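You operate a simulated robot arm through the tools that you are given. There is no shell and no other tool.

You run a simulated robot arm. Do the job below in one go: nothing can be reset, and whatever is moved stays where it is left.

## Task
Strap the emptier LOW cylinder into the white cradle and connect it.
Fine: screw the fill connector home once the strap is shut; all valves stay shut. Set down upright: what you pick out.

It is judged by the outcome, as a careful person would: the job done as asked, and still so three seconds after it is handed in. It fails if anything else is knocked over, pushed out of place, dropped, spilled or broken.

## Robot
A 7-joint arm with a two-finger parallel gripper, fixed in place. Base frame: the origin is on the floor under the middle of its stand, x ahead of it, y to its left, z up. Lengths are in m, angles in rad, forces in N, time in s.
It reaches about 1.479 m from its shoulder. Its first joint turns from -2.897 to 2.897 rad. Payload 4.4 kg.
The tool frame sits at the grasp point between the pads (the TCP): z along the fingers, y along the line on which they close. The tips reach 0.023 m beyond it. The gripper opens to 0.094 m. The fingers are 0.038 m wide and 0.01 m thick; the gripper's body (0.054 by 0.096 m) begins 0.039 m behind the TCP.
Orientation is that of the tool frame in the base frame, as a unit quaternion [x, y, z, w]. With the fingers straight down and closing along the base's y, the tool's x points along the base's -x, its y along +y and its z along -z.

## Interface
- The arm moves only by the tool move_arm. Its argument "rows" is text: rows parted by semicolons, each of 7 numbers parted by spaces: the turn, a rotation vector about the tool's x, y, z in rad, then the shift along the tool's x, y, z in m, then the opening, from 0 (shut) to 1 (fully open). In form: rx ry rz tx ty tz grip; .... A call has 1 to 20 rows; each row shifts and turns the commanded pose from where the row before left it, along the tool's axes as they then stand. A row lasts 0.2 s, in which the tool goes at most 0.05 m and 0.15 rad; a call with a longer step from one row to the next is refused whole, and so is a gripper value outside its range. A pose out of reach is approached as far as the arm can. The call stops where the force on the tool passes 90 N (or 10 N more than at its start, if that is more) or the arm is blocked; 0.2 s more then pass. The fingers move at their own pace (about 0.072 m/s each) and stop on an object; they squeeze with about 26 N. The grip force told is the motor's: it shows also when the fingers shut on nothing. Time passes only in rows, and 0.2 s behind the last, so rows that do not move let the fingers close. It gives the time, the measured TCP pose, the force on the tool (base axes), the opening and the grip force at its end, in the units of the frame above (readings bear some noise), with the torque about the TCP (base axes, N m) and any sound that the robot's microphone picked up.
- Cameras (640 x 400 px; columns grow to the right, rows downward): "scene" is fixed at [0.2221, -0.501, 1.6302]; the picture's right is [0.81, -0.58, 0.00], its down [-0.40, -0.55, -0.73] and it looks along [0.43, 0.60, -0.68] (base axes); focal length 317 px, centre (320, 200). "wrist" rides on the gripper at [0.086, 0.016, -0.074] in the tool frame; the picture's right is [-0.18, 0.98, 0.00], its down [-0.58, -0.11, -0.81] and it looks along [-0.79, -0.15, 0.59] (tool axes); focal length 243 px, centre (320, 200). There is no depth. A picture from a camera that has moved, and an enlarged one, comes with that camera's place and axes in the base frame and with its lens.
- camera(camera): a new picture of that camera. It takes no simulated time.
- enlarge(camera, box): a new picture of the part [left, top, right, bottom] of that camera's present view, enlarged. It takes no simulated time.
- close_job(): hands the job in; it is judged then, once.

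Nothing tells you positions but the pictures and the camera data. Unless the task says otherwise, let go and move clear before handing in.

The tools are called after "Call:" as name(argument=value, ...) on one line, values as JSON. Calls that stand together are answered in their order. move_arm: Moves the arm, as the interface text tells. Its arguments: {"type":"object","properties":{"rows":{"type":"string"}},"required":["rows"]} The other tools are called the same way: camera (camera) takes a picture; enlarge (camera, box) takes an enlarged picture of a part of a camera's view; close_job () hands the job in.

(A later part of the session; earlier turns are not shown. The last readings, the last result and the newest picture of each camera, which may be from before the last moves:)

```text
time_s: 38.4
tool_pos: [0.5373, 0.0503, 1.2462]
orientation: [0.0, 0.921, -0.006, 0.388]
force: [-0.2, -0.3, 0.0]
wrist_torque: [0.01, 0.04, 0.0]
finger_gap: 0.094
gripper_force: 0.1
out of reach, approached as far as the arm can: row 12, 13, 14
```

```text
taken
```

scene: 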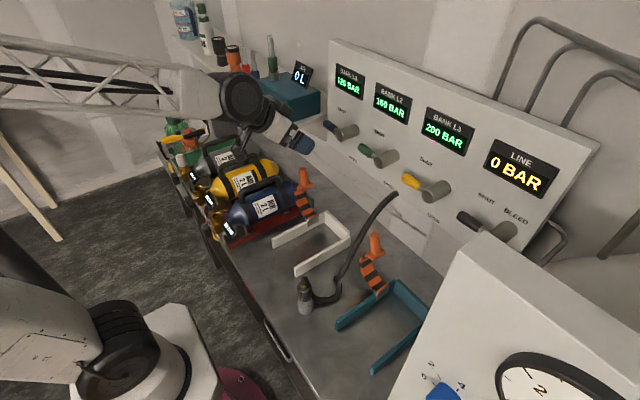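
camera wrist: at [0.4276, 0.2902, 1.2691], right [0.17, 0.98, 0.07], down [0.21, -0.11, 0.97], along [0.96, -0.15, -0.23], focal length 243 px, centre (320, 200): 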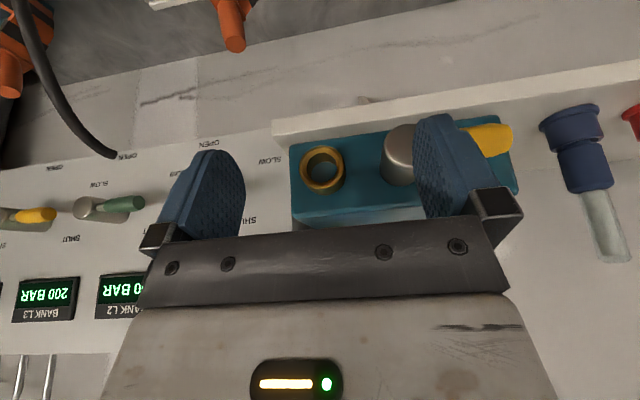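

Call:
move_arm(rows="0 0 0 -0.0141 0 -0.0141 1; 0 0 0 0.0141 0 0.0141 1; 0 0 0 -0.0141 0 0.0141 1; 0 0 0 0.0141 0 -0.0141 1; 0 0 0 0.0141 0 0.0141 1; 0 0 0 -0.0141 0 -0.0141 1; 0 0 0 0.0141 0 -0.0141 1; 0 0 0 -0.0141 0 0.0141 1; 0.05 0 0 0 0 0 1; -0.05 0 0 0 0 0 1; -0.05 0 0 0 0 0 1; 0.05 0 0 0 0 0 1; 0 0.05 0 0 0 0 1; 0 -0.05 0 0 0 0 1; 0 -0.05 0 0 0 0 1; 0 0.05 0 0 0 0 1; 0 0 0 0 0.02 0 1; 0 0 0 0 -0.02 0 1; 0 0 0 0 -0.02 0 1; 0 0 0 0 0.02 0 1")

```text
time_s: 42.6
tool_pos: [0.5443, 0.0636, 1.2272]
orientation: [-0.001, 0.922, -0.006, 0.388]
force: [-0.1, 0.1, -0.1]
wrist_torque: [-0.01, 0.02, 0.0]
finger_gap: 0.0941
gripper_force: 0.0
out of reach, approached as far as the arm can: row 1, 13, 19
```

Call:
enlarge(camera="scene", box=[0, 0, 340, 210])

Call:
enlarge(camera="scene", box=[0, 220, 280, 400])

Call:
camera(camera="wrist")

```text
1.88 times, centred on (170, 105) of scene
camera zoom: at [0.2221, -0.501, 1.6302], right [0.81, -0.58, 0.0], down [-0.4, -0.55, -0.73], along [0.43, 0.6, -0.68], focal length 596 px, centre (602, 379)
```

zoom: 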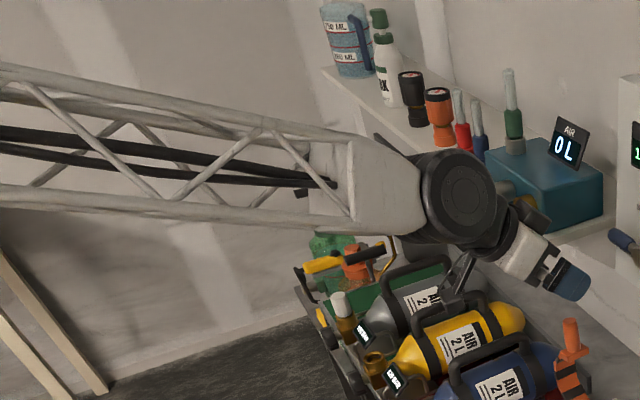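

```text
2.22 times, centred on (140, 310) of scene
camera zoom: at [0.2221, -0.501, 1.6302], right [0.81, -0.58, 0.0], down [-0.4, -0.55, -0.73], along [0.43, 0.6, -0.68], focal length 704 px, centre (720, -44)
```

zoom: 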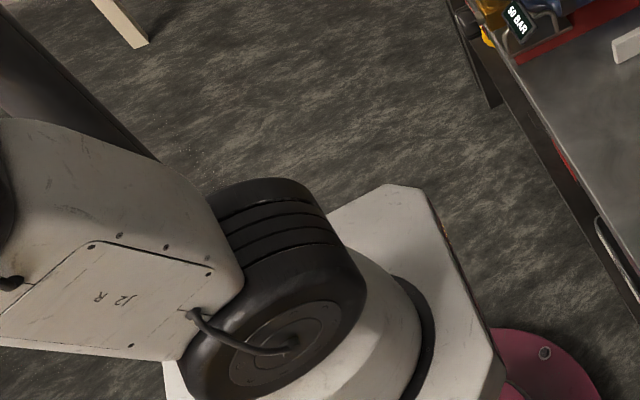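

```text
taken
camera wrist: at [0.431, 0.0796, 1.2159], right [0.13, 0.98, 0.12], down [-0.17, -0.1, 0.98], along [0.98, -0.15, 0.16], focal length 243 px, centre (320, 200)
```

wrist: 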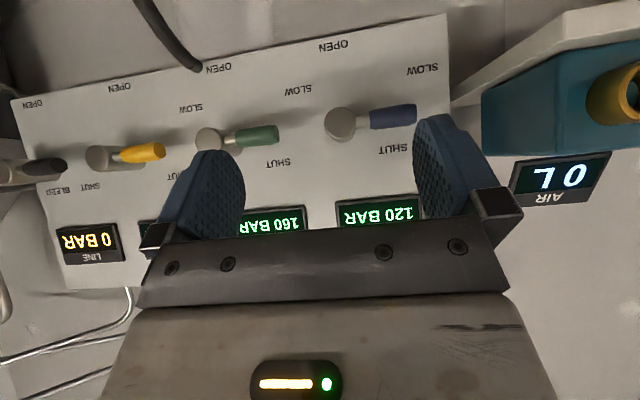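

My read is that the wrist flipped near its straight configuration during the strap arc: the forearm roll is half a turn off, which limits downward bend. In free air I'll raise the tool to horizontal, rotate about the forearm axis to unflip it, then come back down.

Call:
move_arm(rows="0 -0.13 0 0 0 0 1; 0 -0.13 0 0 0 0 1; 0 -0.13 0 0 0 0 1; 0 -0.13 0 0 0 0 1; 0 -0.13 0 0 0 0 1; 0 -0.13 0 0 0 0 1; 0 -0.13 0 0 0 0 1; 0 0 0 -0.019 0 0.0206 1; 0 0 0 -0.019 0 0.0206 1; 0 0 0 0 0 0 1")

Call:
camera(camera="scene")

```text
time_s: 44.8
tool_pos: [0.5799, 0.0642, 1.2708]
orientation: [-0.002, 0.657, -0.006, 0.754]
force: [-0.5, 0.3, 0.8]
wrist_torque: [-0.01, -0.03, 0.0]
finger_gap: 0.0938
gripper_force: 0.0
```

```text
taken
```

scene: 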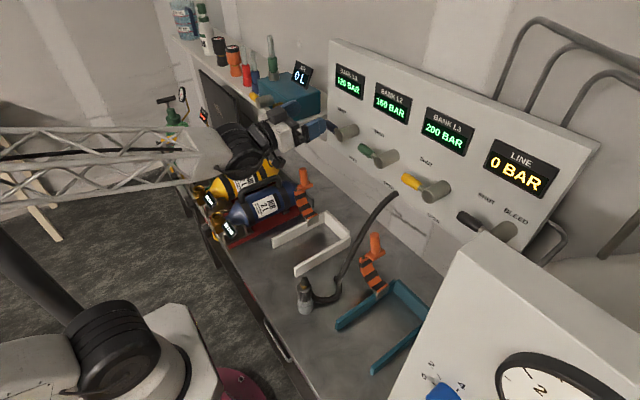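

Call:
move_arm(rows="0.0622 0 0.1254 0 0 0 1; 0.0622 0 0.1254 0 0 0 1; 0.0622 0 0.1254 0 0 0 1; 0.0622 0 0.1254 0 0 0 1; 0.0622 0 0.1254 0 0 0 1; 0.0622 0 0.1254 0 0 0 1; 0.0622 0 0.1254 0 0 0 1; 0.0622 0 0.1254 0 0 0 1; 0.0622 0 0.1254 0 0 0 1; 0.0622 0 0.1254 0 0 0 1; 0.0622 0 0.1254 0 0 0 1; 0 0 0 0 0 0 1")

Call:
camera(camera="scene")

```text
time_s: 47.4
tool_pos: [0.5799, 0.064, 1.2702]
orientation: [0.641, 0.473, 0.262, 0.545]
force: [0.2, 0.0, -0.9]
wrist_torque: [-0.01, -0.02, 0.03]
finger_gap: 0.0939
gripper_force: 0.0
```

```text
taken
```

scene: 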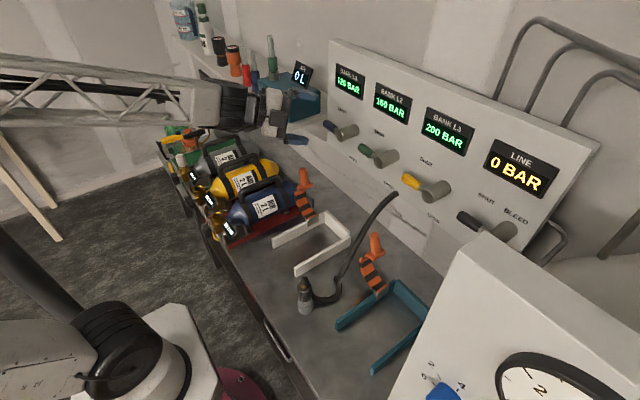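

Call:
move_arm(rows="0.0622 0 0.1254 0 0 0 1; 0.0622 0 0.1254 0 0 0 1; 0.0622 0 0.1254 0 0 0 1; 0.0622 0 0.1254 0 0 0 1; 0.0622 0 0.1254 0 0 0 1; 0.0622 0 0.1254 0 0 0 1; 0.0622 0 0.1254 0 0 0 1; 0.0622 0 0.1254 0 0 0 1; 0.0622 0 0.1254 0 0 0 1; 0.0622 0 0.1254 0 0 0 1; 0.0622 0 0.1254 0 0 0 1; 0 0 0 0 0 0 1")

Call:
camera(camera="scene")

Call:
camera(camera="wrist")

```text
time_s: 50.0
tool_pos: [0.5795, 0.0638, 1.2702]
orientation: [0.923, 0.021, 0.383, 0.03]
force: [0.3, -0.2, -0.3]
wrist_torque: [-0.01, -0.03, 0.01]
finger_gap: 0.094
gripper_force: 0.1
```

```text
taken
```

scene: 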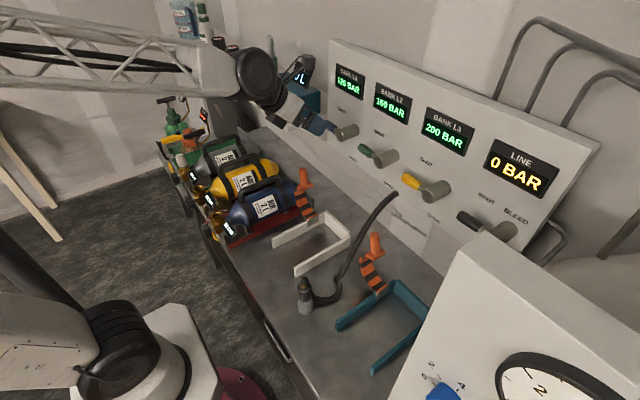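

```text
taken
camera wrist: at [0.5886, 0.0552, 1.384], right [-0.11, -0.99, -0.06], down [-0.98, 0.1, 0.15], along [-0.14, 0.08, -0.99], focal length 243 px, centre (320, 200)
```

wrist: 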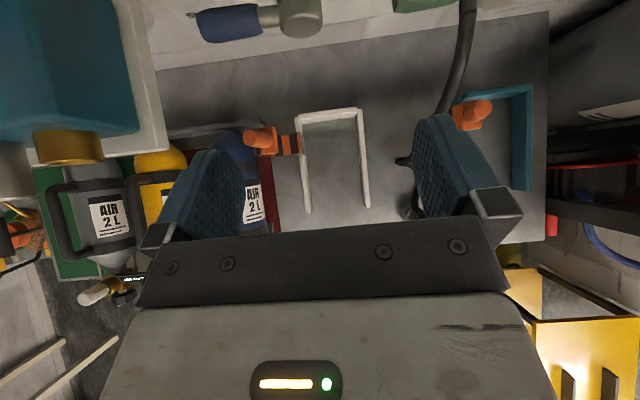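

The wrist is now on the good side, with the camera above. I'll straighten to vertical.

Call:
move_arm(rows="0 -0.13 0 0 0 0 1; 0 -0.13 0 0 0 0 1; 0 -0.13 0 0 0 0 1; 0 -0.13 0 0 0 0 1; 0 -0.13 0 0 0 0 1; 0 -0.13 0 0 0 0 1; 0 0 0 0 0 0 1")

Call:
camera(camera="wrist")

```text
time_s: 51.6
tool_pos: [0.5873, 0.0772, 1.1912]
orientation: [0.969, 0.013, 0.244, 0.043]
force: [0.1, -0.3, -0.4]
wrist_torque: [0.01, 0.01, 0.05]
finger_gap: 0.0938
gripper_force: 0.2
out of reach, approached as far as the arm can: row 2, 3, 4, 5, 6
```

```text
taken
camera wrist: at [0.6297, 0.0706, 1.2978], right [-0.16, -0.99, 0.0], down [-0.89, 0.14, 0.42], along [-0.42, 0.07, -0.91], focal length 243 px, centre (320, 200)
```

wrist: 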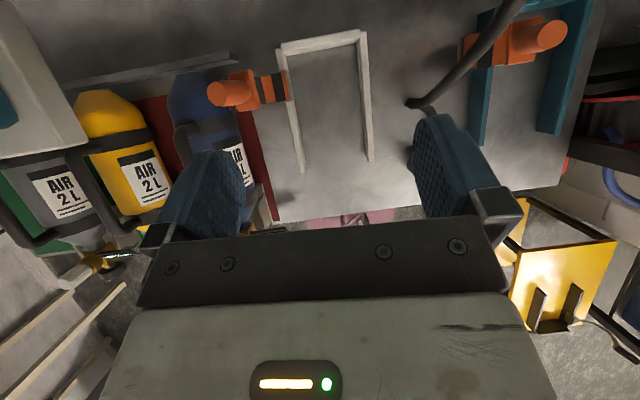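

Call:
move_arm(rows="0.05 0 0 0 0 0 1; -0.05 0 0 0 0 0 1; -0.05 0 0 0 0 0 1; 0.05 0 0 0 0 0 1; 0 0.05 0 0 0 0 1; 0 -0.05 0 0 0 0 1; 0 0 0.05 0 0 0 1; 0 0 -0.05 0 0 0 1; 0 0 -0.05 0 0 0 1; 0 0 0.05 0 0 0 1; 0 0 0 0.02 0 0 1; 0 0 0 -0.02 0 0 1; 0 0 0 -0.02 0 0 1; 0 0 0 0.02 0 0 1; 0 0 0 0 0.02 0 1; 0 0 0 0 -0.02 0 1; 0 0 0 0 -0.02 0 1; 0 0 0 0 0.02 0 1; 0 0 0 0 0 -0.02 1; 0 0 0 0 0 0.02 1")

Call:
camera(camera="scene")

```text
time_s: 55.8
tool_pos: [0.588, 0.0879, 1.1858]
orientation: [0.969, 0.013, 0.244, 0.043]
force: [0.3, -0.5, 0.2]
wrist_torque: [-0.02, -0.02, 0.01]
finger_gap: 0.0943
gripper_force: 0.0
out of reach, approached as far as the arm can: row 15
```

```text
taken
```

scene: 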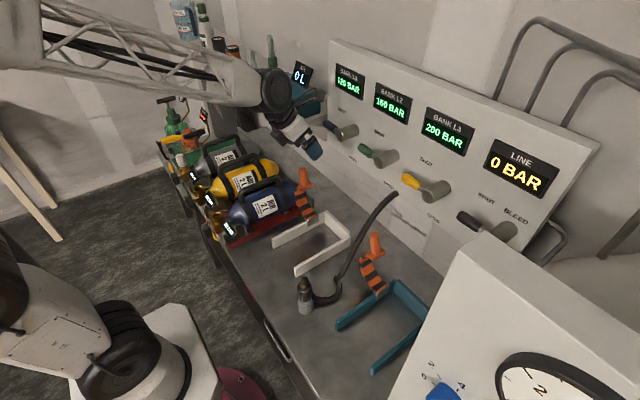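

I need to understand the arm's posture better. I'll look at the arm's base and forearm.

Call:
enlarge(camera="scene", box=[0, 220, 280, 400])

Call:
enlarge(camera="scene", box=[0, 0, 340, 210])

```text
2.22 times, centred on (140, 310) of scene
camera zoom: at [0.2221, -0.501, 1.6302], right [0.81, -0.58, 0.0], down [-0.4, -0.55, -0.73], along [0.43, 0.6, -0.68], focal length 704 px, centre (720, -44)
```

zoom: 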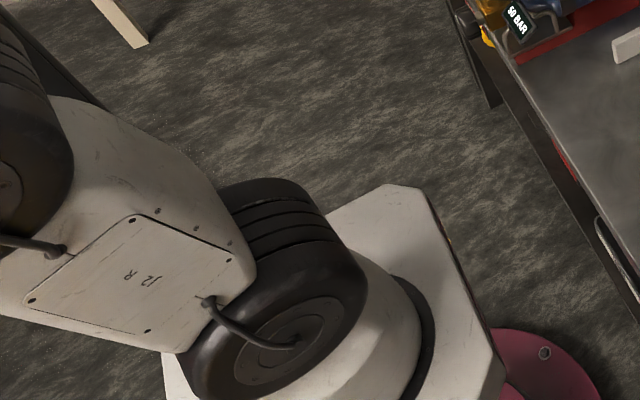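

```text
1.88 times, centred on (170, 105) of scene
camera zoom: at [0.2221, -0.501, 1.6302], right [0.81, -0.58, 0.0], down [-0.4, -0.55, -0.73], along [0.43, 0.6, -0.68], focal length 596 px, centre (602, 379)
```

zoom: 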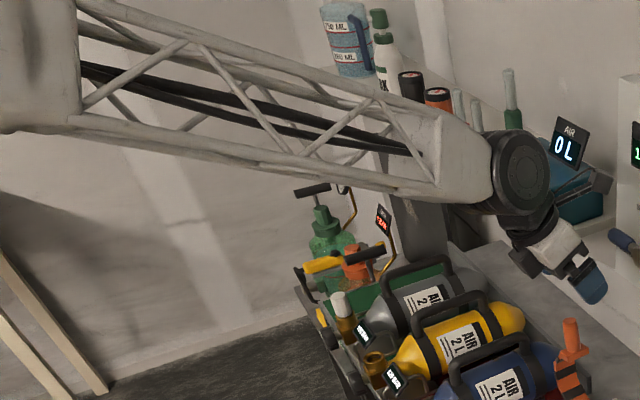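

Call:
move_arm(rows="0 -0.1 0 -0.019 0 0 1; 0 -0.1 0 -0.019 0 0 1; 0 -0.1 0 -0.019 0 0 1; 0 -0.1 0 -0.019 0 0 1; 0 0 0 0 0 0 1")

Call:
enlarge(camera="scene", box=[0, 0, 340, 210])

```text
time_s: 57.0
tool_pos: [0.5723, 0.0894, 1.1502]
orientation: [0.979, 0.011, 0.197, 0.048]
force: [0.3, 0.5, 0.8]
wrist_torque: [-0.02, -0.01, 0.0]
finger_gap: 0.0939
gripper_force: 0.0
out of reach, approached as far as the arm can: row 1, 2, 3, 4
```

```text
1.88 times, centred on (170, 105) of scene
camera zoom: at [0.2221, -0.501, 1.6302], right [0.81, -0.58, 0.0], down [-0.4, -0.55, -0.73], along [0.43, 0.6, -0.68], focal length 596 px, centre (602, 379)
```

zoom: 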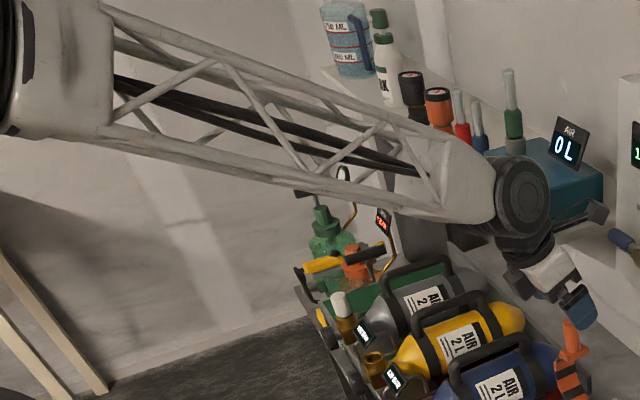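

This is a wrist-bend limit in a flipped branch: my assumed forearm axis was off because the elbow has swung to +y. I'll pitch the tool up clear of the straight-wrist singularity, re-measure the forearm direction, and redo the half-turn about the true axis.

Call:
move_arm(rows="0 0.137 0 0 0 0 1; 0 0.137 0 0 0 0 1; 0 0.137 0 0 0 0 1; 0 0.137 0 0 0 0 1; 0 0.137 0 0 0 0 1; 0 0.137 0 0 0 0 1; 0 0.137 0 0 0 0 1; 0 0.137 0 0 0 0 1; 0 0.137 0 0 0 0 1; 0 0.137 0 0 0 0 1; 0 0 0 0.0294 0 0.0062 1; 0 0 0 0.0294 0 0.0062 1; 0 0 0 0 0 0 1")

Call:
camera(camera="scene")

Call:
enlarge(camera="scene", box=[0, 0, 340, 210])

Call:
camera(camera="wrist")

```text
time_s: 59.8
tool_pos: [0.5723, 0.0936, 1.2093]
orientation: [0.634, 0.039, 0.772, 0.031]
force: [0.2, 0.2, 0.3]
wrist_torque: [-0.03, -0.01, 0.02]
finger_gap: 0.0941
gripper_force: 0.0
```

```text
taken
```

scene: 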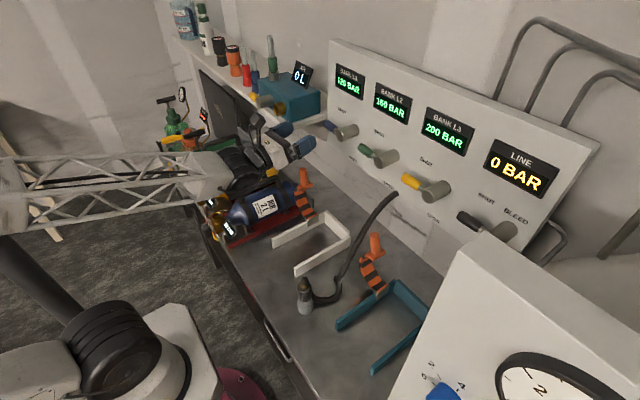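

```text
1.88 times, centred on (170, 105) of scene
camera zoom: at [0.2221, -0.501, 1.6302], right [0.81, -0.58, 0.0], down [-0.4, -0.55, -0.73], along [0.43, 0.6, -0.68], focal length 596 px, centre (602, 379)
```

zoom: 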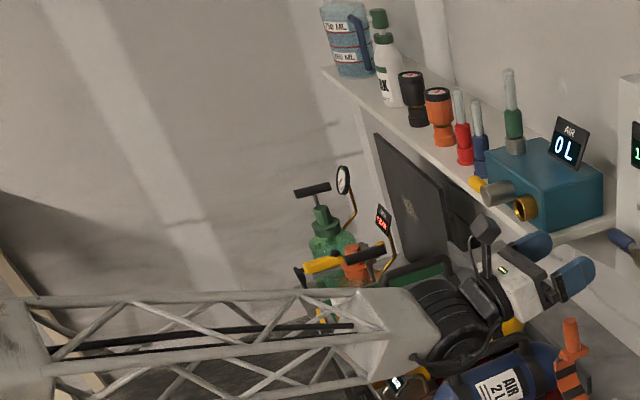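

```text
taken
camera wrist: at [0.4846, 0.0857, 1.2793], right [0.04, -1.0, -0.08], down [-0.68, 0.04, -0.73], along [0.73, 0.08, -0.67], focal length 243 px, centre (320, 200)
```

wrist: 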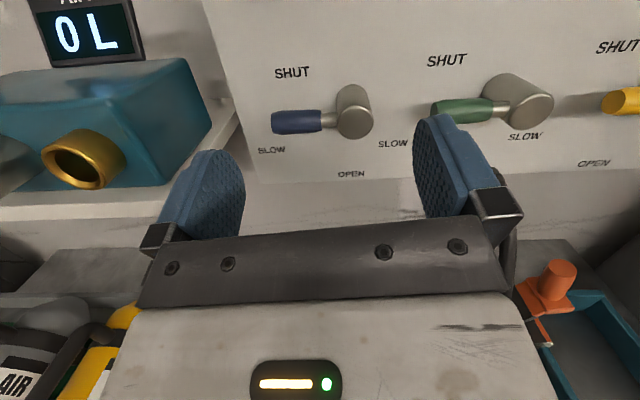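

Re-measuring, the forearm lies nearly in the vertical plane and the bend limit is 35° in the flipped branch. The forearm roll is probably at its positive limit, so the half-turn must go the other way. I'll pitch up further and rotate negatively about the forearm axis.

Call:
move_arm(rows="0 0.15 0 0.024 0 0 1; 0 0.15 0 0.024 0 0 1; 0 0.15 0 0.024 0 0 1; 0.1196 0 -0.0728 0 -0.0191 0 1; 0.1196 0 -0.0728 0 -0.0191 0 1; 0.1196 0 -0.0728 0 -0.0191 0 1; 0.1196 0 -0.0728 0 -0.0191 0 1; 0.1196 0 -0.0728 0 -0.0191 0 1; 0.1196 0 -0.0728 0 -0.0191 0 1; 0 0 0 0 0 0 1")

Call:
camera(camera="scene")

```text
time_s: 62.0
tool_pos: [0.536, 0.2035, 1.232]
orientation: [0.405, 0.446, 0.796, 0.054]
force: [-0.1, 0.4, -0.6]
wrist_torque: [0.0, -0.01, 0.01]
finger_gap: 0.0941
gripper_force: 0.0
```

```text
taken
```

scene: 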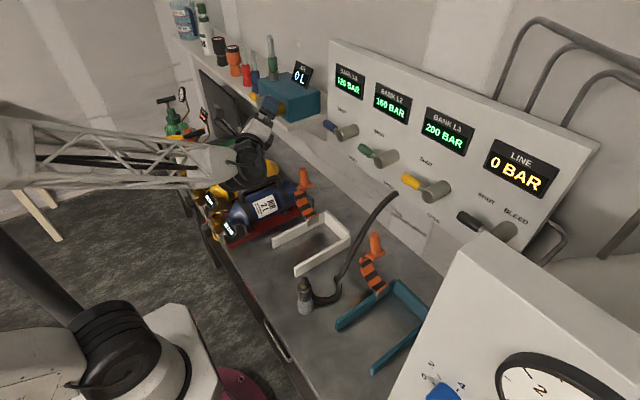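

Call:
move_arm(rows="0.1196 0 -0.0728 0 -0.0191 0 1; 0.1196 0 -0.0728 0 -0.0191 0 1; 0.1196 0 -0.0728 0 -0.0191 0 1; 0.1196 0 -0.0728 0 -0.0191 0 1; 0.1196 0 -0.0728 0 -0.0191 0 1; 0.1196 0 -0.0728 0 -0.0191 0 1; 0.1196 0 -0.0728 0 -0.0191 0 1; 0.1196 0 -0.0728 0 -0.0191 0 1; 0 0 0 0 0 0 1")

Call:
camera(camera="scene")

Call:
enlarge(camera="scene", box=[0, 0, 340, 210])

```text
time_s: 64.0
tool_pos: [0.4827, 0.2233, 1.0954]
orientation: [0.245, 0.851, 0.458, 0.083]
force: [0.4, -0.2, -0.1]
wrist_torque: [0.02, -0.01, -0.01]
finger_gap: 0.094
gripper_force: 0.1
```

```text
taken
```

scene: 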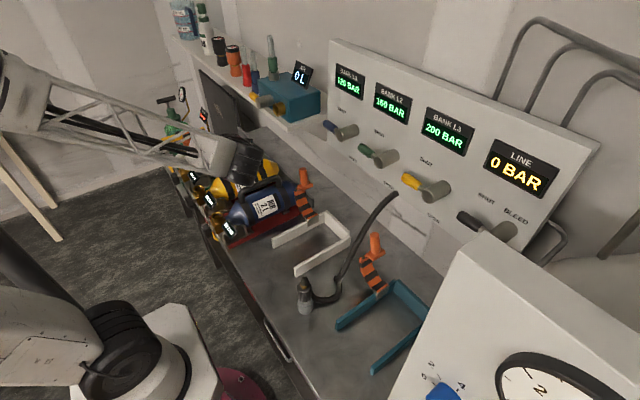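

```text
1.88 times, centred on (170, 105) of scene
camera zoom: at [0.2221, -0.501, 1.6302], right [0.81, -0.58, 0.0], down [-0.4, -0.55, -0.73], along [0.43, 0.6, -0.68], focal length 596 px, centre (602, 379)
```

zoom: 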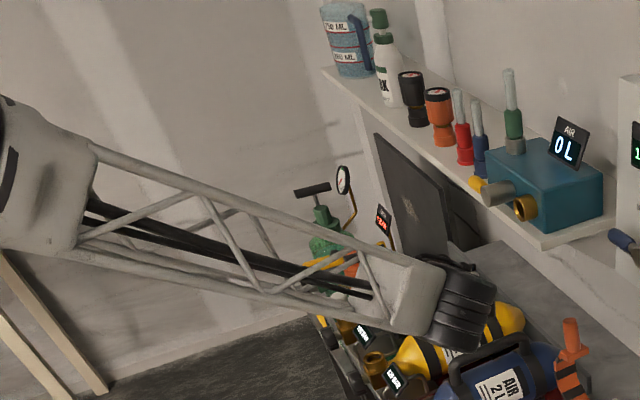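

The tool now points left and down, clear of the cylinders. I'll raise it before continuing the swing.

Call:
move_arm(rows="0 0 0 0.0036 0.0356 -0.0247 1; 0 0 0 0.0036 0.0356 -0.0247 1; 0 0 0 0.0036 0.0356 -0.0247 1; 0 0 0 0 0 0 1")

Call:
camera(camera="scene")

```text
time_s: 65.0
tool_pos: [0.4848, 0.2247, 1.1834]
orientation: [0.244, 0.851, 0.457, 0.083]
force: [-0.1, -0.3, 0.1]
wrist_torque: [0.0, 0.01, 0.01]
finger_gap: 0.0942
gripper_force: 0.1
out of reach, approached as far as the arm can: row 3
```

```text
taken
```

scene: 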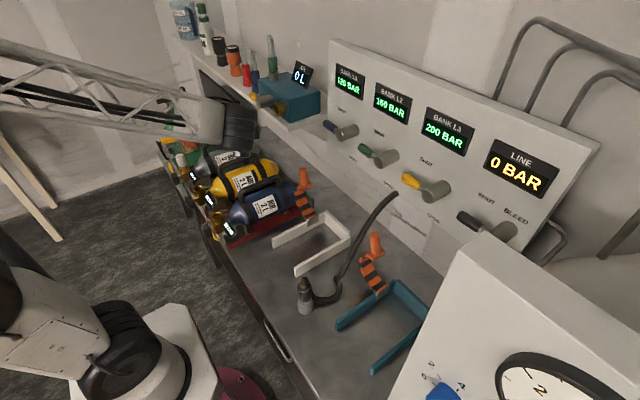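

By my joint bookkeeping the wrist is now unwinding in the right direction, about two thirds done. I'll continue the same rotation to finish pointing down.

Call:
move_arm(rows="0.1196 0 -0.0728 0 -0.0191 0 1; 0.1196 0 -0.0728 0 -0.0191 0 1; 0.1196 0 -0.0728 0 -0.0191 0 1; 0.1196 0 -0.0728 0 -0.0191 0 1; 0.1196 0 -0.0728 0 -0.0191 0 1; 0.1196 0 -0.0728 0 -0.0191 0 1; 0 0 0 0 0 0 1")

Call:
camera(camera="scene")

Call:
camera(camera="wrist")

```text
time_s: 66.6
tool_pos: [0.5034, 0.1969, 1.0687]
orientation: [0.159, 0.94, 0.29, 0.087]
force: [-0.1, 0.4, 0.2]
wrist_torque: [0.02, -0.01, -0.01]
finger_gap: 0.0941
gripper_force: 0.0
out of reach, approached as far as the arm can: row 1, 2, 3, 4, 5, 6
```

```text
taken
```

scene: 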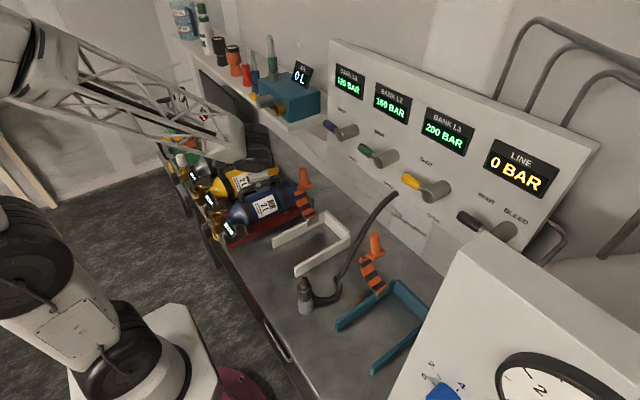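

```text
taken
camera wrist: at [0.4073, 0.2011, 1.1319], right [0.42, 0.7, 0.58], down [0.31, -0.7, 0.64], along [0.85, -0.09, -0.51], focal length 243 px, centre (320, 200)
```

wrist: 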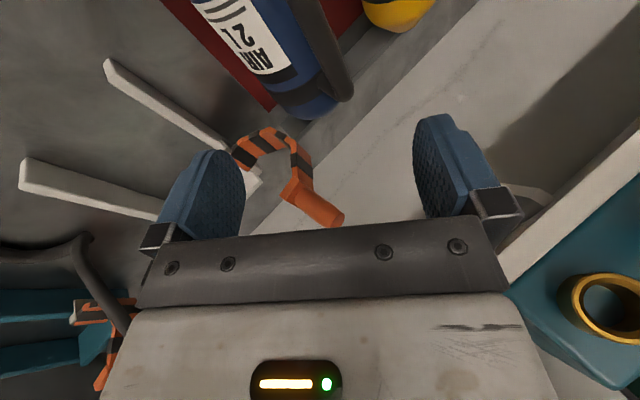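

Call:
move_arm(rows="0.05 0.006 0 0 0 0 1; 0.05 0.006 0 0 0 0 1; 0.05 0.006 0 0 0 0 1; 0.05 0.006 0 0 0 0 1; 0 0 0 0 0 0 1; 0 0 0 0 0 -0.02 1; 0 0 0 0 0 -0.02 1; 0 0 0 0 0 0 1")

Call:
camera(camera="scene")

```text
time_s: 68.4
tool_pos: [0.4933, 0.1754, 1.0801]
orientation: [0.16, 0.94, 0.29, 0.087]
force: [-0.7, 0.0, 0.1]
wrist_torque: [-0.04, 0.02, -0.02]
finger_gap: 0.0937
gripper_force: 0.1
out of reach, approached as far as the arm can: row 1, 2, 3, 4, 6, 7
```

```text
taken
```

scene: 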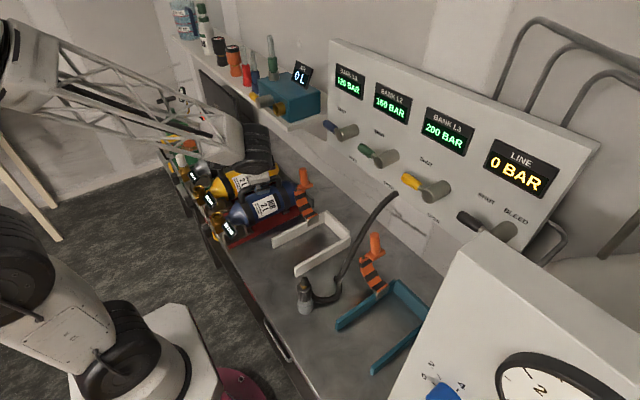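

Call:
move_arm(rows="-0.05 0 0 0 0 0 1; 0.05 0 0 0 0 0 1; 0 0.05 0 0 0 0 1; 0 -0.05 0 0 0 0 1; 0 -0.05 0 0 0 0 1; 0 0.05 0 0 0 0 1; 0 0 0.05 0 0 0 1; 0 0 -0.05 0 0 0 1; 0 0 -0.05 0 0 0 1; 0 0 0.05 0 0 0 1; 0 0 0 0.015 0 0 1; 0 0 0 -0.015 0 0 1; 0 0 0 -0.015 0 0 1; 0 0 0 0.015 0 0 1; 0 0 0 0 0.015 0 1; 0 0 0 0 -0.015 0 1; 0 0 0 0 -0.015 0 1; 0 0 0 0 0.015 0 1; 0 0 0 0 0 -0.015 1; 0 0 0 0 0 0.015 1")

```text
time_s: 72.6
tool_pos: [0.4918, 0.1751, 1.0794]
orientation: [0.136, 0.943, 0.288, 0.095]
force: [0.2, 0.0, 0.9]
wrist_torque: [0.0, -0.01, 0.04]
finger_gap: 0.094
gripper_force: 0.0
out of reach, approached as far as the arm can: row 7
```

Call:
move_arm(rows="0 0 0.05 0 0 0 1; 0 0 0.05 0 0 0 1; 0 0 0.05 0 0 0 1; 0 0 0.05 0 0 0 1; 0 0 0 0 0 0 1")

Call:
move_arm(rows="0 0 -0.1 0 0 0 1; 0 0 -0.1 0 0 0 1; 0 0 -0.1 0 0 0 1; 0.05 0 0 0 0 0 1; 0.05 0 0 0 0 0 1; 0 0 0 0 0 0 1")

```text
time_s: 73.8
tool_pos: [0.4943, 0.1756, 1.0639]
orientation: [0.183, 0.935, 0.293, 0.082]
force: [0.0, -0.4, 0.4]
wrist_torque: [0.01, 0.0, 0.0]
finger_gap: 0.0938
gripper_force: 0.0
out of reach, approached as far as the arm can: row 2, 3
```

```text
time_s: 75.2
tool_pos: [0.4947, 0.1751, 1.0652]
orientation: [0.071, 0.964, 0.232, 0.113]
force: [-0.6, 0.5, -0.5]
wrist_torque: [0.0, 0.04, 0.01]
finger_gap: 0.0942
gripper_force: 0.0
```

Rolling negatively frees the arm, so joint 7 was the limiter. I'll keep rolling in that direction and then straighten up.

Call:
move_arm(rows="0 0 -0.14 0 0 -0.01 1; 0 0 -0.14 0 0 -0.01 1; 0 0 -0.14 0 0 -0.01 1; 0 0 -0.14 0 0 -0.01 1; 0 0 -0.14 0 0 -0.01 1; 0 0 -0.14 0 0 -0.01 1; 0 0 -0.14 0 0 0 1; 0 0 -0.14 0 0 0 1; 0 0 -0.14 0 0 0 1; 0 0 -0.14 0 0 0 1; 0 0 -0.14 0 0 0 1; 0 0 -0.14 0 0 0 1; 0 0 0 0 0 0 1")

Call:
camera(camera="scene")

```text
time_s: 78.0
tool_pos: [0.4796, 0.1485, 1.116]
orientation: [-0.671, 0.696, 0.07, 0.248]
force: [0.0, 0.5, 0.6]
wrist_torque: [-0.04, 0.0, 0.0]
finger_gap: 0.0939
gripper_force: 0.2
```

```text
taken
```

scene: 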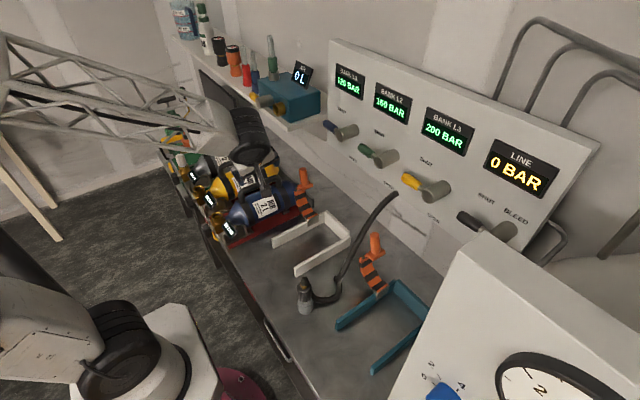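

Call:
move_arm(rows="-0.0611 0.1141 0 0 0 0 1; -0.0611 0.1141 0 0 0 0 1; -0.0611 0.1141 0 0 0 0 1; -0.0611 0.1141 0 0 0 0 1; 0 0 0 0 0 0 1")

Call:
camera(camera="scene")

Call:
camera(camera="wrist")

```text
time_s: 79.2
tool_pos: [0.4818, 0.1497, 1.0965]
orientation: [-0.687, 0.713, 0.04, 0.131]
force: [0.1, 0.0, 0.4]
wrist_torque: [-0.03, 0.02, 0.01]
finger_gap: 0.094
gripper_force: 0.0
out of reach, approached as far as the arm can: row 2, 3, 4
```

```text
taken
```

scene: 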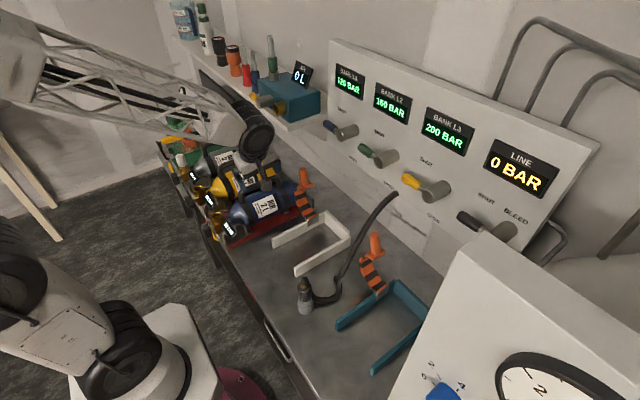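

```text
taken
camera wrist: at [0.4545, 0.0484, 1.144], right [-0.97, 0.23, -0.08], down [0.01, 0.37, 0.93], along [0.24, 0.9, -0.36], focal length 243 px, centre (320, 200)
```

wrist: 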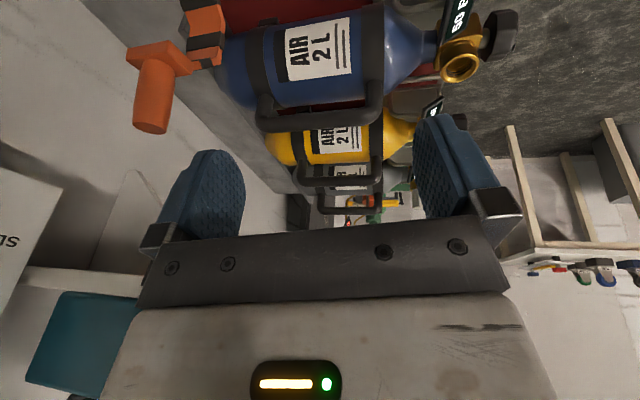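

Now only 16° off vertical. I'll roll another quarter turn so the fingers close along y, then continue straightening lower down, where the limits are looser.

Call:
move_arm(rows="0 0 -0.131 0 0 0 1; 0 0 -0.131 0 0 0 1; 0 0 -0.131 0 0 0 1; 0 0 -0.131 0 0 0 1; 0 0 -0.131 0 0 0 1; 0 0 -0.131 0 0 0 1; 0 0 -0.131 0 0 0 1; 0 0 -0.131 0 0 0 1; 0 0 -0.131 0 0 0 1; 0 0 -0.131 0 0 0 1; 0 0 -0.131 0 0 0 1; 0 0 -0.131 0 0 0 1; 0 0 0 0 0 0 1")

Call:
camera(camera="wrist")

```text
time_s: 82.0
tool_pos: [0.4816, 0.1488, 1.0961]
orientation: [0.99, -0.017, 0.066, -0.121]
force: [-0.4, -0.3, 0.5]
wrist_torque: [0.0, 0.0, -0.02]
finger_gap: 0.094
gripper_force: 0.2
```

```text
taken
camera wrist: at [0.5578, 0.1115, 1.1742], right [-0.2, -0.94, -0.26], down [-0.68, -0.06, 0.73], along [-0.7, 0.32, -0.63], focal length 243 px, centre (320, 200)
```

wrist: 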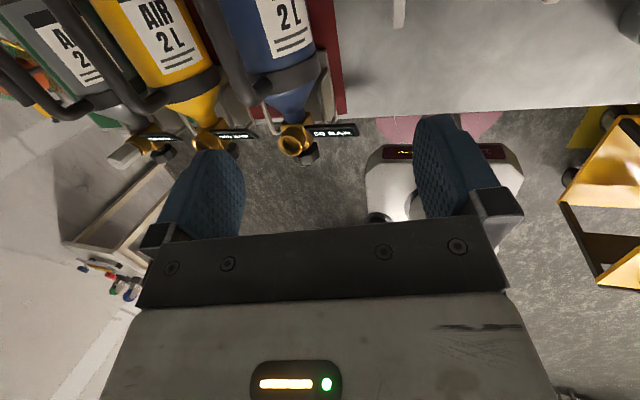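

Call:
move_arm(rows="-0.08 0 0 0 0 0 1; -0.08 0 0 0 0 0 1; -0.08 0 0 0 0 0 1; 0 0 0 0 0 0 1")

Call:
camera(camera="scene")

```text
time_s: 83.0
tool_pos: [0.4814, 0.1499, 1.0954]
orientation: [0.99, -0.018, 0.065, -0.121]
force: [0.1, 0.5, 1.0]
wrist_torque: [-0.01, 0.01, -0.02]
finger_gap: 0.0942
gripper_force: 0.1
out of reach, approached as far as the arm can: row 1, 2, 3
```

```text
taken
```

scene: 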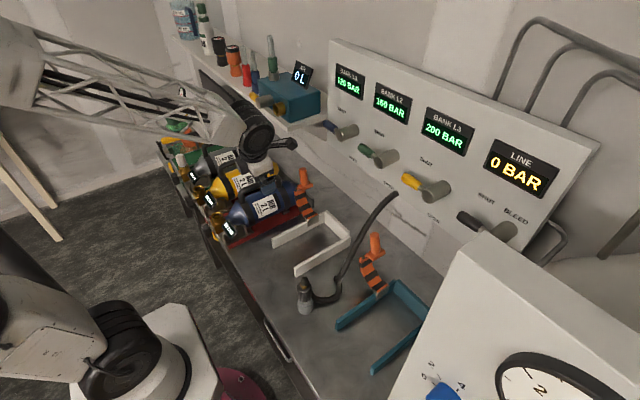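

Call:
enlarge(camera="scene", box=[0, 0, 340, 210])

Call:
enlarge(camera="scene", box=[0, 220, 280, 400])

```text
1.88 times, centred on (170, 105) of scene
camera zoom: at [0.2221, -0.501, 1.6302], right [0.81, -0.58, 0.0], down [-0.4, -0.55, -0.73], along [0.43, 0.6, -0.68], focal length 596 px, centre (602, 379)
```

zoom: 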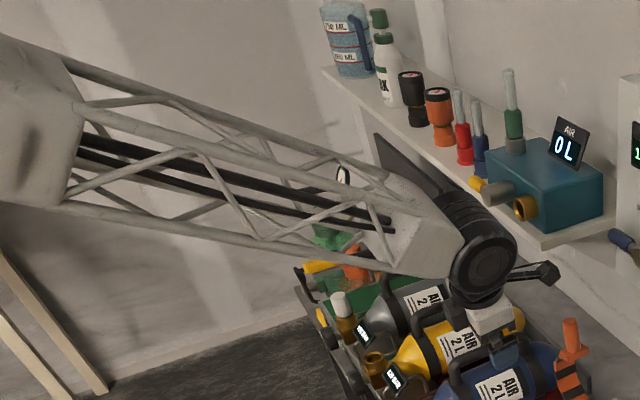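

```text
2.22 times, centred on (140, 310) of scene
camera zoom: at [0.2221, -0.501, 1.6302], right [0.81, -0.58, 0.0], down [-0.4, -0.55, -0.73], along [0.43, 0.6, -0.68], focal length 704 px, centre (720, -44)
```

zoom: 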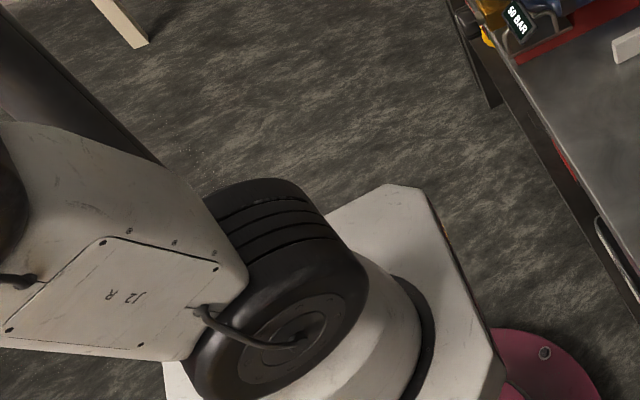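

Call:
move_arm(rows="0 0 0 0.01 -0.03 0 1; 0 0 0 0.01 -0.03 0 1; 0 0 0 0.01 -0.03 0 1; 0 0 0 0.01 -0.03 0 1; 0 0 0 0 0 0 1; -0.06 0 0 0 0 0 1; -0.06 0 0 0 0 0 1; -0.06 0 0 0 0 0 1; -0.06 0 0 0 0 0 1; 0 0 0 0 0 0 1")

Call:
camera(camera="wrist")

Call:
enlarge(camera="scene", box=[0, 220, 280, 400])

```text
time_s: 85.2
tool_pos: [0.5033, 0.207, 1.0873]
orientation: [0.99, -0.017, 0.065, -0.123]
force: [-0.4, -0.5, -0.8]
wrist_torque: [0.01, 0.01, -0.04]
finger_gap: 0.094
gripper_force: 0.0
out of reach, approached as far as the arm can: row 2, 3, 4, 6, 7, 8, 9
```

```text
taken
camera wrist: at [0.5805, 0.1675, 1.1656], right [-0.2, -0.94, -0.27], down [-0.68, -0.06, 0.73], along [-0.7, 0.33, -0.63], focal length 243 px, centre (320, 200)
```

wrist: 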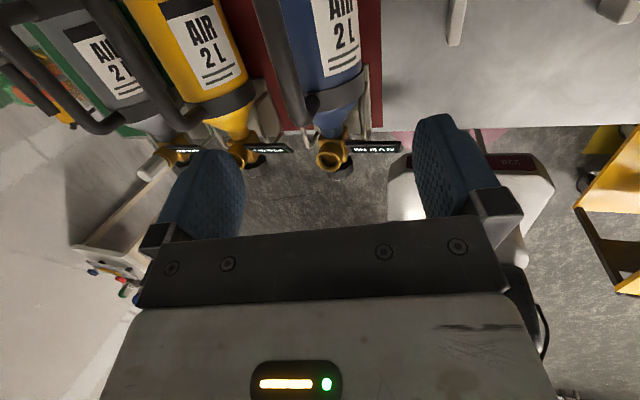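

```text
2.22 times, centred on (140, 310) of scene
camera zoom: at [0.2221, -0.501, 1.6302], right [0.81, -0.58, 0.0], down [-0.4, -0.55, -0.73], along [0.43, 0.6, -0.68], focal length 704 px, centre (720, -44)
```

zoom: 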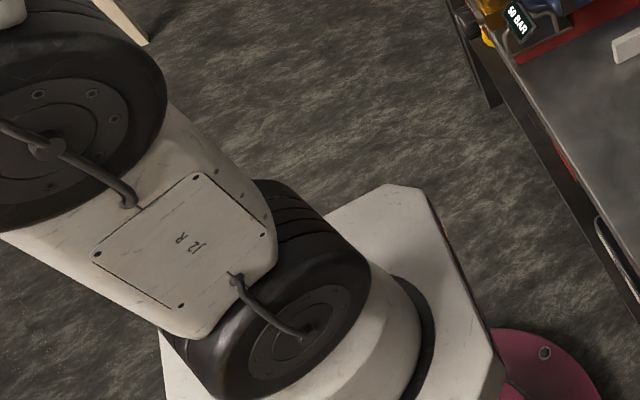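

I'll try the region where vertical was definitely reachable at the start, around (0.6, 0.13, 1.2), with the current roll.

Call:
move_arm(rows="0 0 0 0.03 0.02 -0.02 1; 0 0 0 0.03 0.02 -0.03 1; 0 0 0 0.03 0.02 -0.03 1; 0 0 0 0 0.01 -0.03 1; 0 0 0 0 0 0 1; -0.06 0 0 0 0 0 1; -0.06 0 0 0 0 0 1; -0.06 0 0 0 0 0 1; -0.06 0 0 0 0 0 1; 0 0 0 0 0 0 1")

Call:
camera(camera="scene")

```text
time_s: 87.4
tool_pos: [0.5781, 0.1072, 1.1871]
orientation: [0.99, -0.017, 0.065, -0.124]
force: [-0.2, -0.2, -0.2]
wrist_torque: [0.0, 0.02, -0.03]
finger_gap: 0.0942
gripper_force: 0.1
out of reach, approached as far as the arm can: row 6, 7, 8, 9
```

```text
taken
```

scene: 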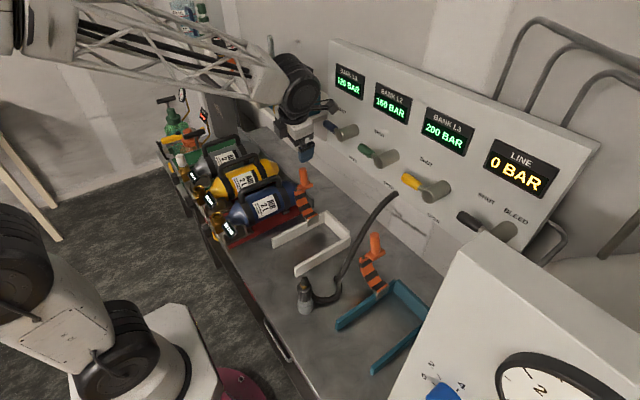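

Call:
move_arm(rows="0.06 0 0 0 0 0 1; -0.06 0 0 0 0 0 1; 0 0.06 0 0 0 0 1; 0 -0.06 0 0 0 0 1; 0 -0.06 0 0 0 0 1; 0 0.06 0 0 0 0 1; 0 0 0.06 0 0 0 1; 0 0 -0.06 0 0 0 1; 0 0 -0.06 0 0 0 1; 0 0 0.06 0 0 0 1; 0 0 0 0 0 0 1")

Call:
enlarge(camera="scene", box=[0, 220, 280, 400])

Call:
enlarge(camera="scene", box=[0, 0, 340, 210])

```text
time_s: 89.8
tool_pos: [0.578, 0.1073, 1.188]
orientation: [0.99, -0.017, 0.066, -0.125]
force: [0.2, -0.2, -0.7]
wrist_torque: [-0.01, 0.0, 0.03]
finger_gap: 0.0942
gripper_force: 0.1
```

```text
2.22 times, centred on (140, 310) of scene
camera zoom: at [0.2221, -0.501, 1.6302], right [0.81, -0.58, 0.0], down [-0.4, -0.55, -0.73], along [0.43, 0.6, -0.68], focal length 704 px, centre (720, -44)
```

zoom: 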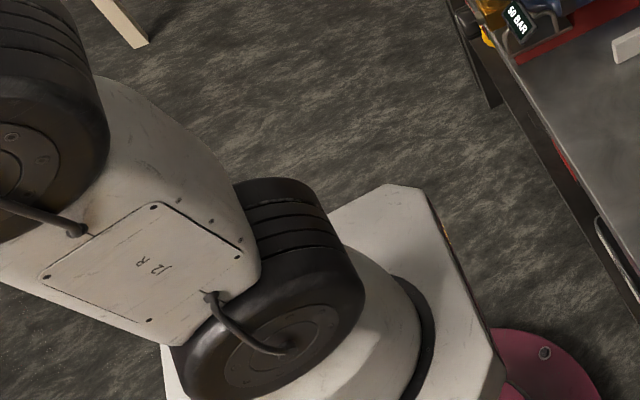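

```text
1.88 times, centred on (170, 105) of scene
camera zoom: at [0.2221, -0.501, 1.6302], right [0.81, -0.58, 0.0], down [-0.4, -0.55, -0.73], along [0.43, 0.6, -0.68], focal length 596 px, centre (602, 379)
```

zoom: 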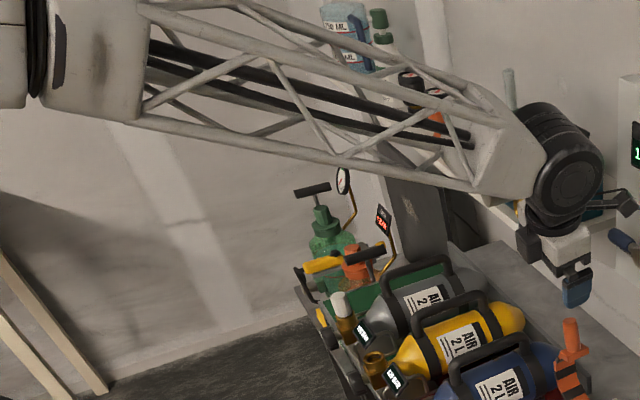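

I now have a consistent picture: the forearm roll (joint 5) is wound to about -166°, so the wrist bends on its reverse side. To fix it I'll rotate positively about the forearm axis until the bend points up, which unwinds joint 5 to about 0. Then I'll pitch straight down through the aligned pose near y=0.

Call:
move_arm(rows="0 0 0 -0.034 0.015 -0.0084 1; 0 0 0 -0.034 0.015 -0.0084 1; 0.1152 -0.002 0.0795 0 -0.0179 0 1; 0.1152 -0.002 0.0795 0 -0.0179 0 1; 0.1152 -0.002 0.0795 0 -0.0179 0 1; 0.1152 -0.002 0.0795 0 -0.0179 0 1; 0.1152 -0.002 0.0795 0 -0.0179 0 1; 0.1152 -0.002 0.0795 0 -0.0179 0 1; 0.1152 -0.002 0.0795 0 -0.0179 0 1; 0.1152 -0.002 0.0795 0 -0.0179 0 1; 0.1152 -0.002 0.0795 0 -0.0179 0 1; 0.1152 -0.002 0.0795 0 -0.0179 0 1; 0 0 0 0 0 0 1")

Call:
camera(camera="scene")

```text
time_s: 92.6
tool_pos: [0.5551, 0.1837, 1.3044]
orientation: [0.685, -0.34, 0.004, -0.644]
force: [0.8, 0.3, 0.6]
wrist_torque: [0.02, 0.01, -0.03]
finger_gap: 0.0941
gripper_force: 0.1
```

```text
taken
```

scene: 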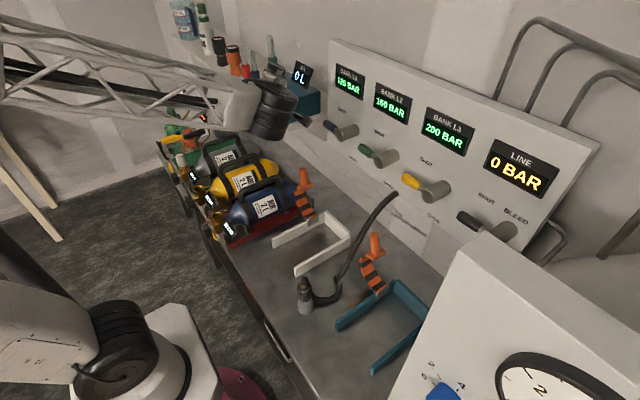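

Call:
move_arm(rows="0.1152 -0.002 0.0795 0 -0.0179 0 1; 0.1152 -0.002 0.0795 0 -0.0179 0 1; 0.1152 -0.002 0.0795 0 -0.0179 0 1; 0.1152 -0.002 0.0795 0 -0.0179 0 1; 0.1152 -0.002 0.0795 0 -0.0179 0 1; 0.1152 -0.002 0.0795 0 -0.0179 0 1; 0.1152 -0.002 0.0795 0 -0.0179 0 1; 0.1152 -0.002 0.0795 0 -0.0179 0 1; 0.1152 -0.002 0.0795 0 -0.0179 0 1; 0.1152 -0.002 0.0795 0 -0.0179 0 1; 0 0 0 0 0 0 1")

Call:
camera(camera="scene")

Call:
enlarge(camera="scene", box=[0, 0, 340, 210])

```text
time_s: 95.0
tool_pos: [0.6248, 0.0801, 1.4114]
orientation: [-0.058, 0.503, 0.058, 0.86]
force: [-0.2, -0.2, 0.0]
wrist_torque: [0.0, 0.01, -0.01]
finger_gap: 0.0941
gripper_force: 0.0
```

```text
taken
```

scene: 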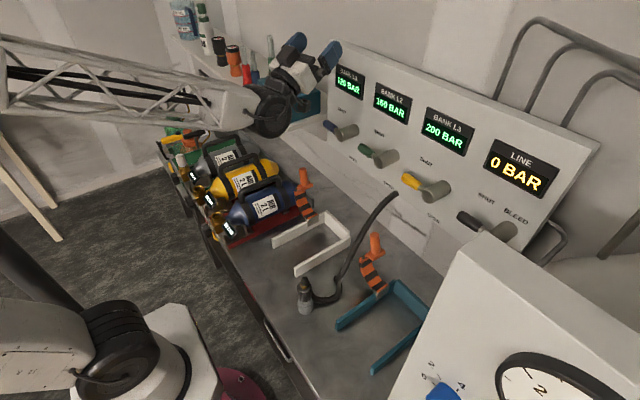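

```text
1.88 times, centred on (170, 105) of scene
camera zoom: at [0.2221, -0.501, 1.6302], right [0.81, -0.58, 0.0], down [-0.4, -0.55, -0.73], along [0.43, 0.6, -0.68], focal length 596 px, centre (602, 379)
```

zoom: 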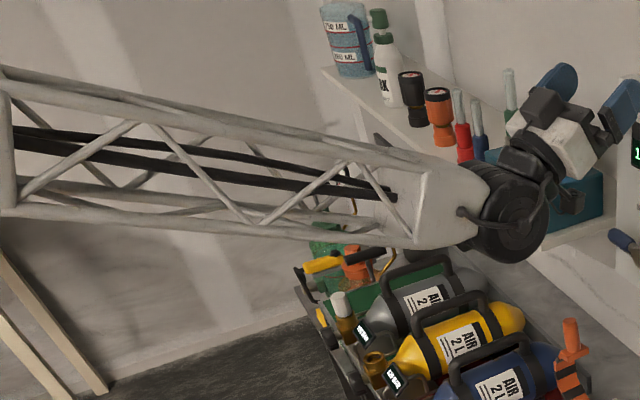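

Unwound without any limit. Now I'll bring the tool into the y=0 plane with yaw and roll zeroed, then pitch down in full steps straight through the aligned pose.

Call:
move_arm(rows="0.1395 0.0066 -0.031 0 0 0 1; 0 0 0 0.004 -0.0267 -0.027 1; 0 0 0 0.004 -0.0267 -0.027 1; 0 0 0 0.004 -0.0267 -0.027 1; 0 0 0 0 0 0 1")

Call:
camera(camera="scene")

```text
time_s: 96.2
tool_pos: [0.5626, -0.0014, 1.3613]
orientation: [-0.007, 0.507, 0.01, 0.862]
force: [0.1, -0.3, 0.8]
wrist_torque: [0.01, -0.01, 0.0]
finger_gap: 0.0941
gripper_force: 0.0
```

```text
taken
```

scene: 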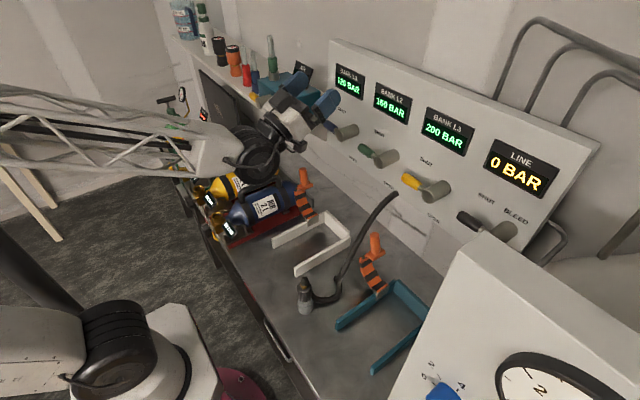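

Call:
move_arm(rows="0.022 0.14 -0.012 0 0 0 1; 0 0.149 0 0 0 0 1; 0 0.149 0 0 0 0 1; 0 0.149 0 0 0 0 1; 0 0.149 0 0 0 0 1; 0 0.149 0 0 0 0 1; 0 0.149 0 0 0 0 1; 0 0.149 0 0 0 0 1; 0 0.149 0 0 0 0 1; 0 0.149 0 0 0 0 1; 0 0.149 0 0 0 0 1; 0 0.149 0 0 0 0 1; 0 0 0 0 0 0 1")

Call:
camera(camera="scene")

```text
time_s: 99.0
tool_pos: [0.5618, -0.0009, 1.3617]
orientation: [0.001, 0.989, -0.002, 0.148]
force: [0.4, 0.7, -0.3]
wrist_torque: [0.01, 0.0, 0.03]
finger_gap: 0.0942
gripper_force: 0.2
```

```text
taken
```

scene: 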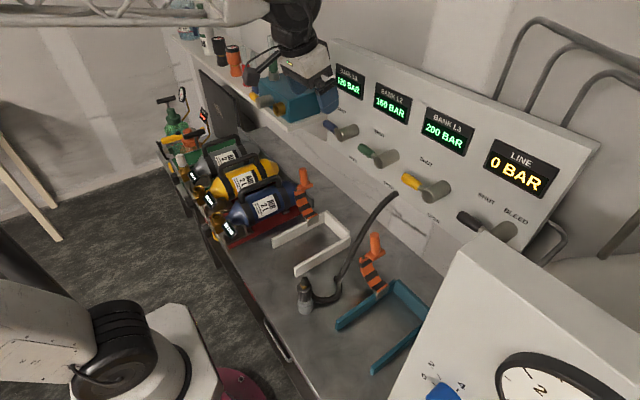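

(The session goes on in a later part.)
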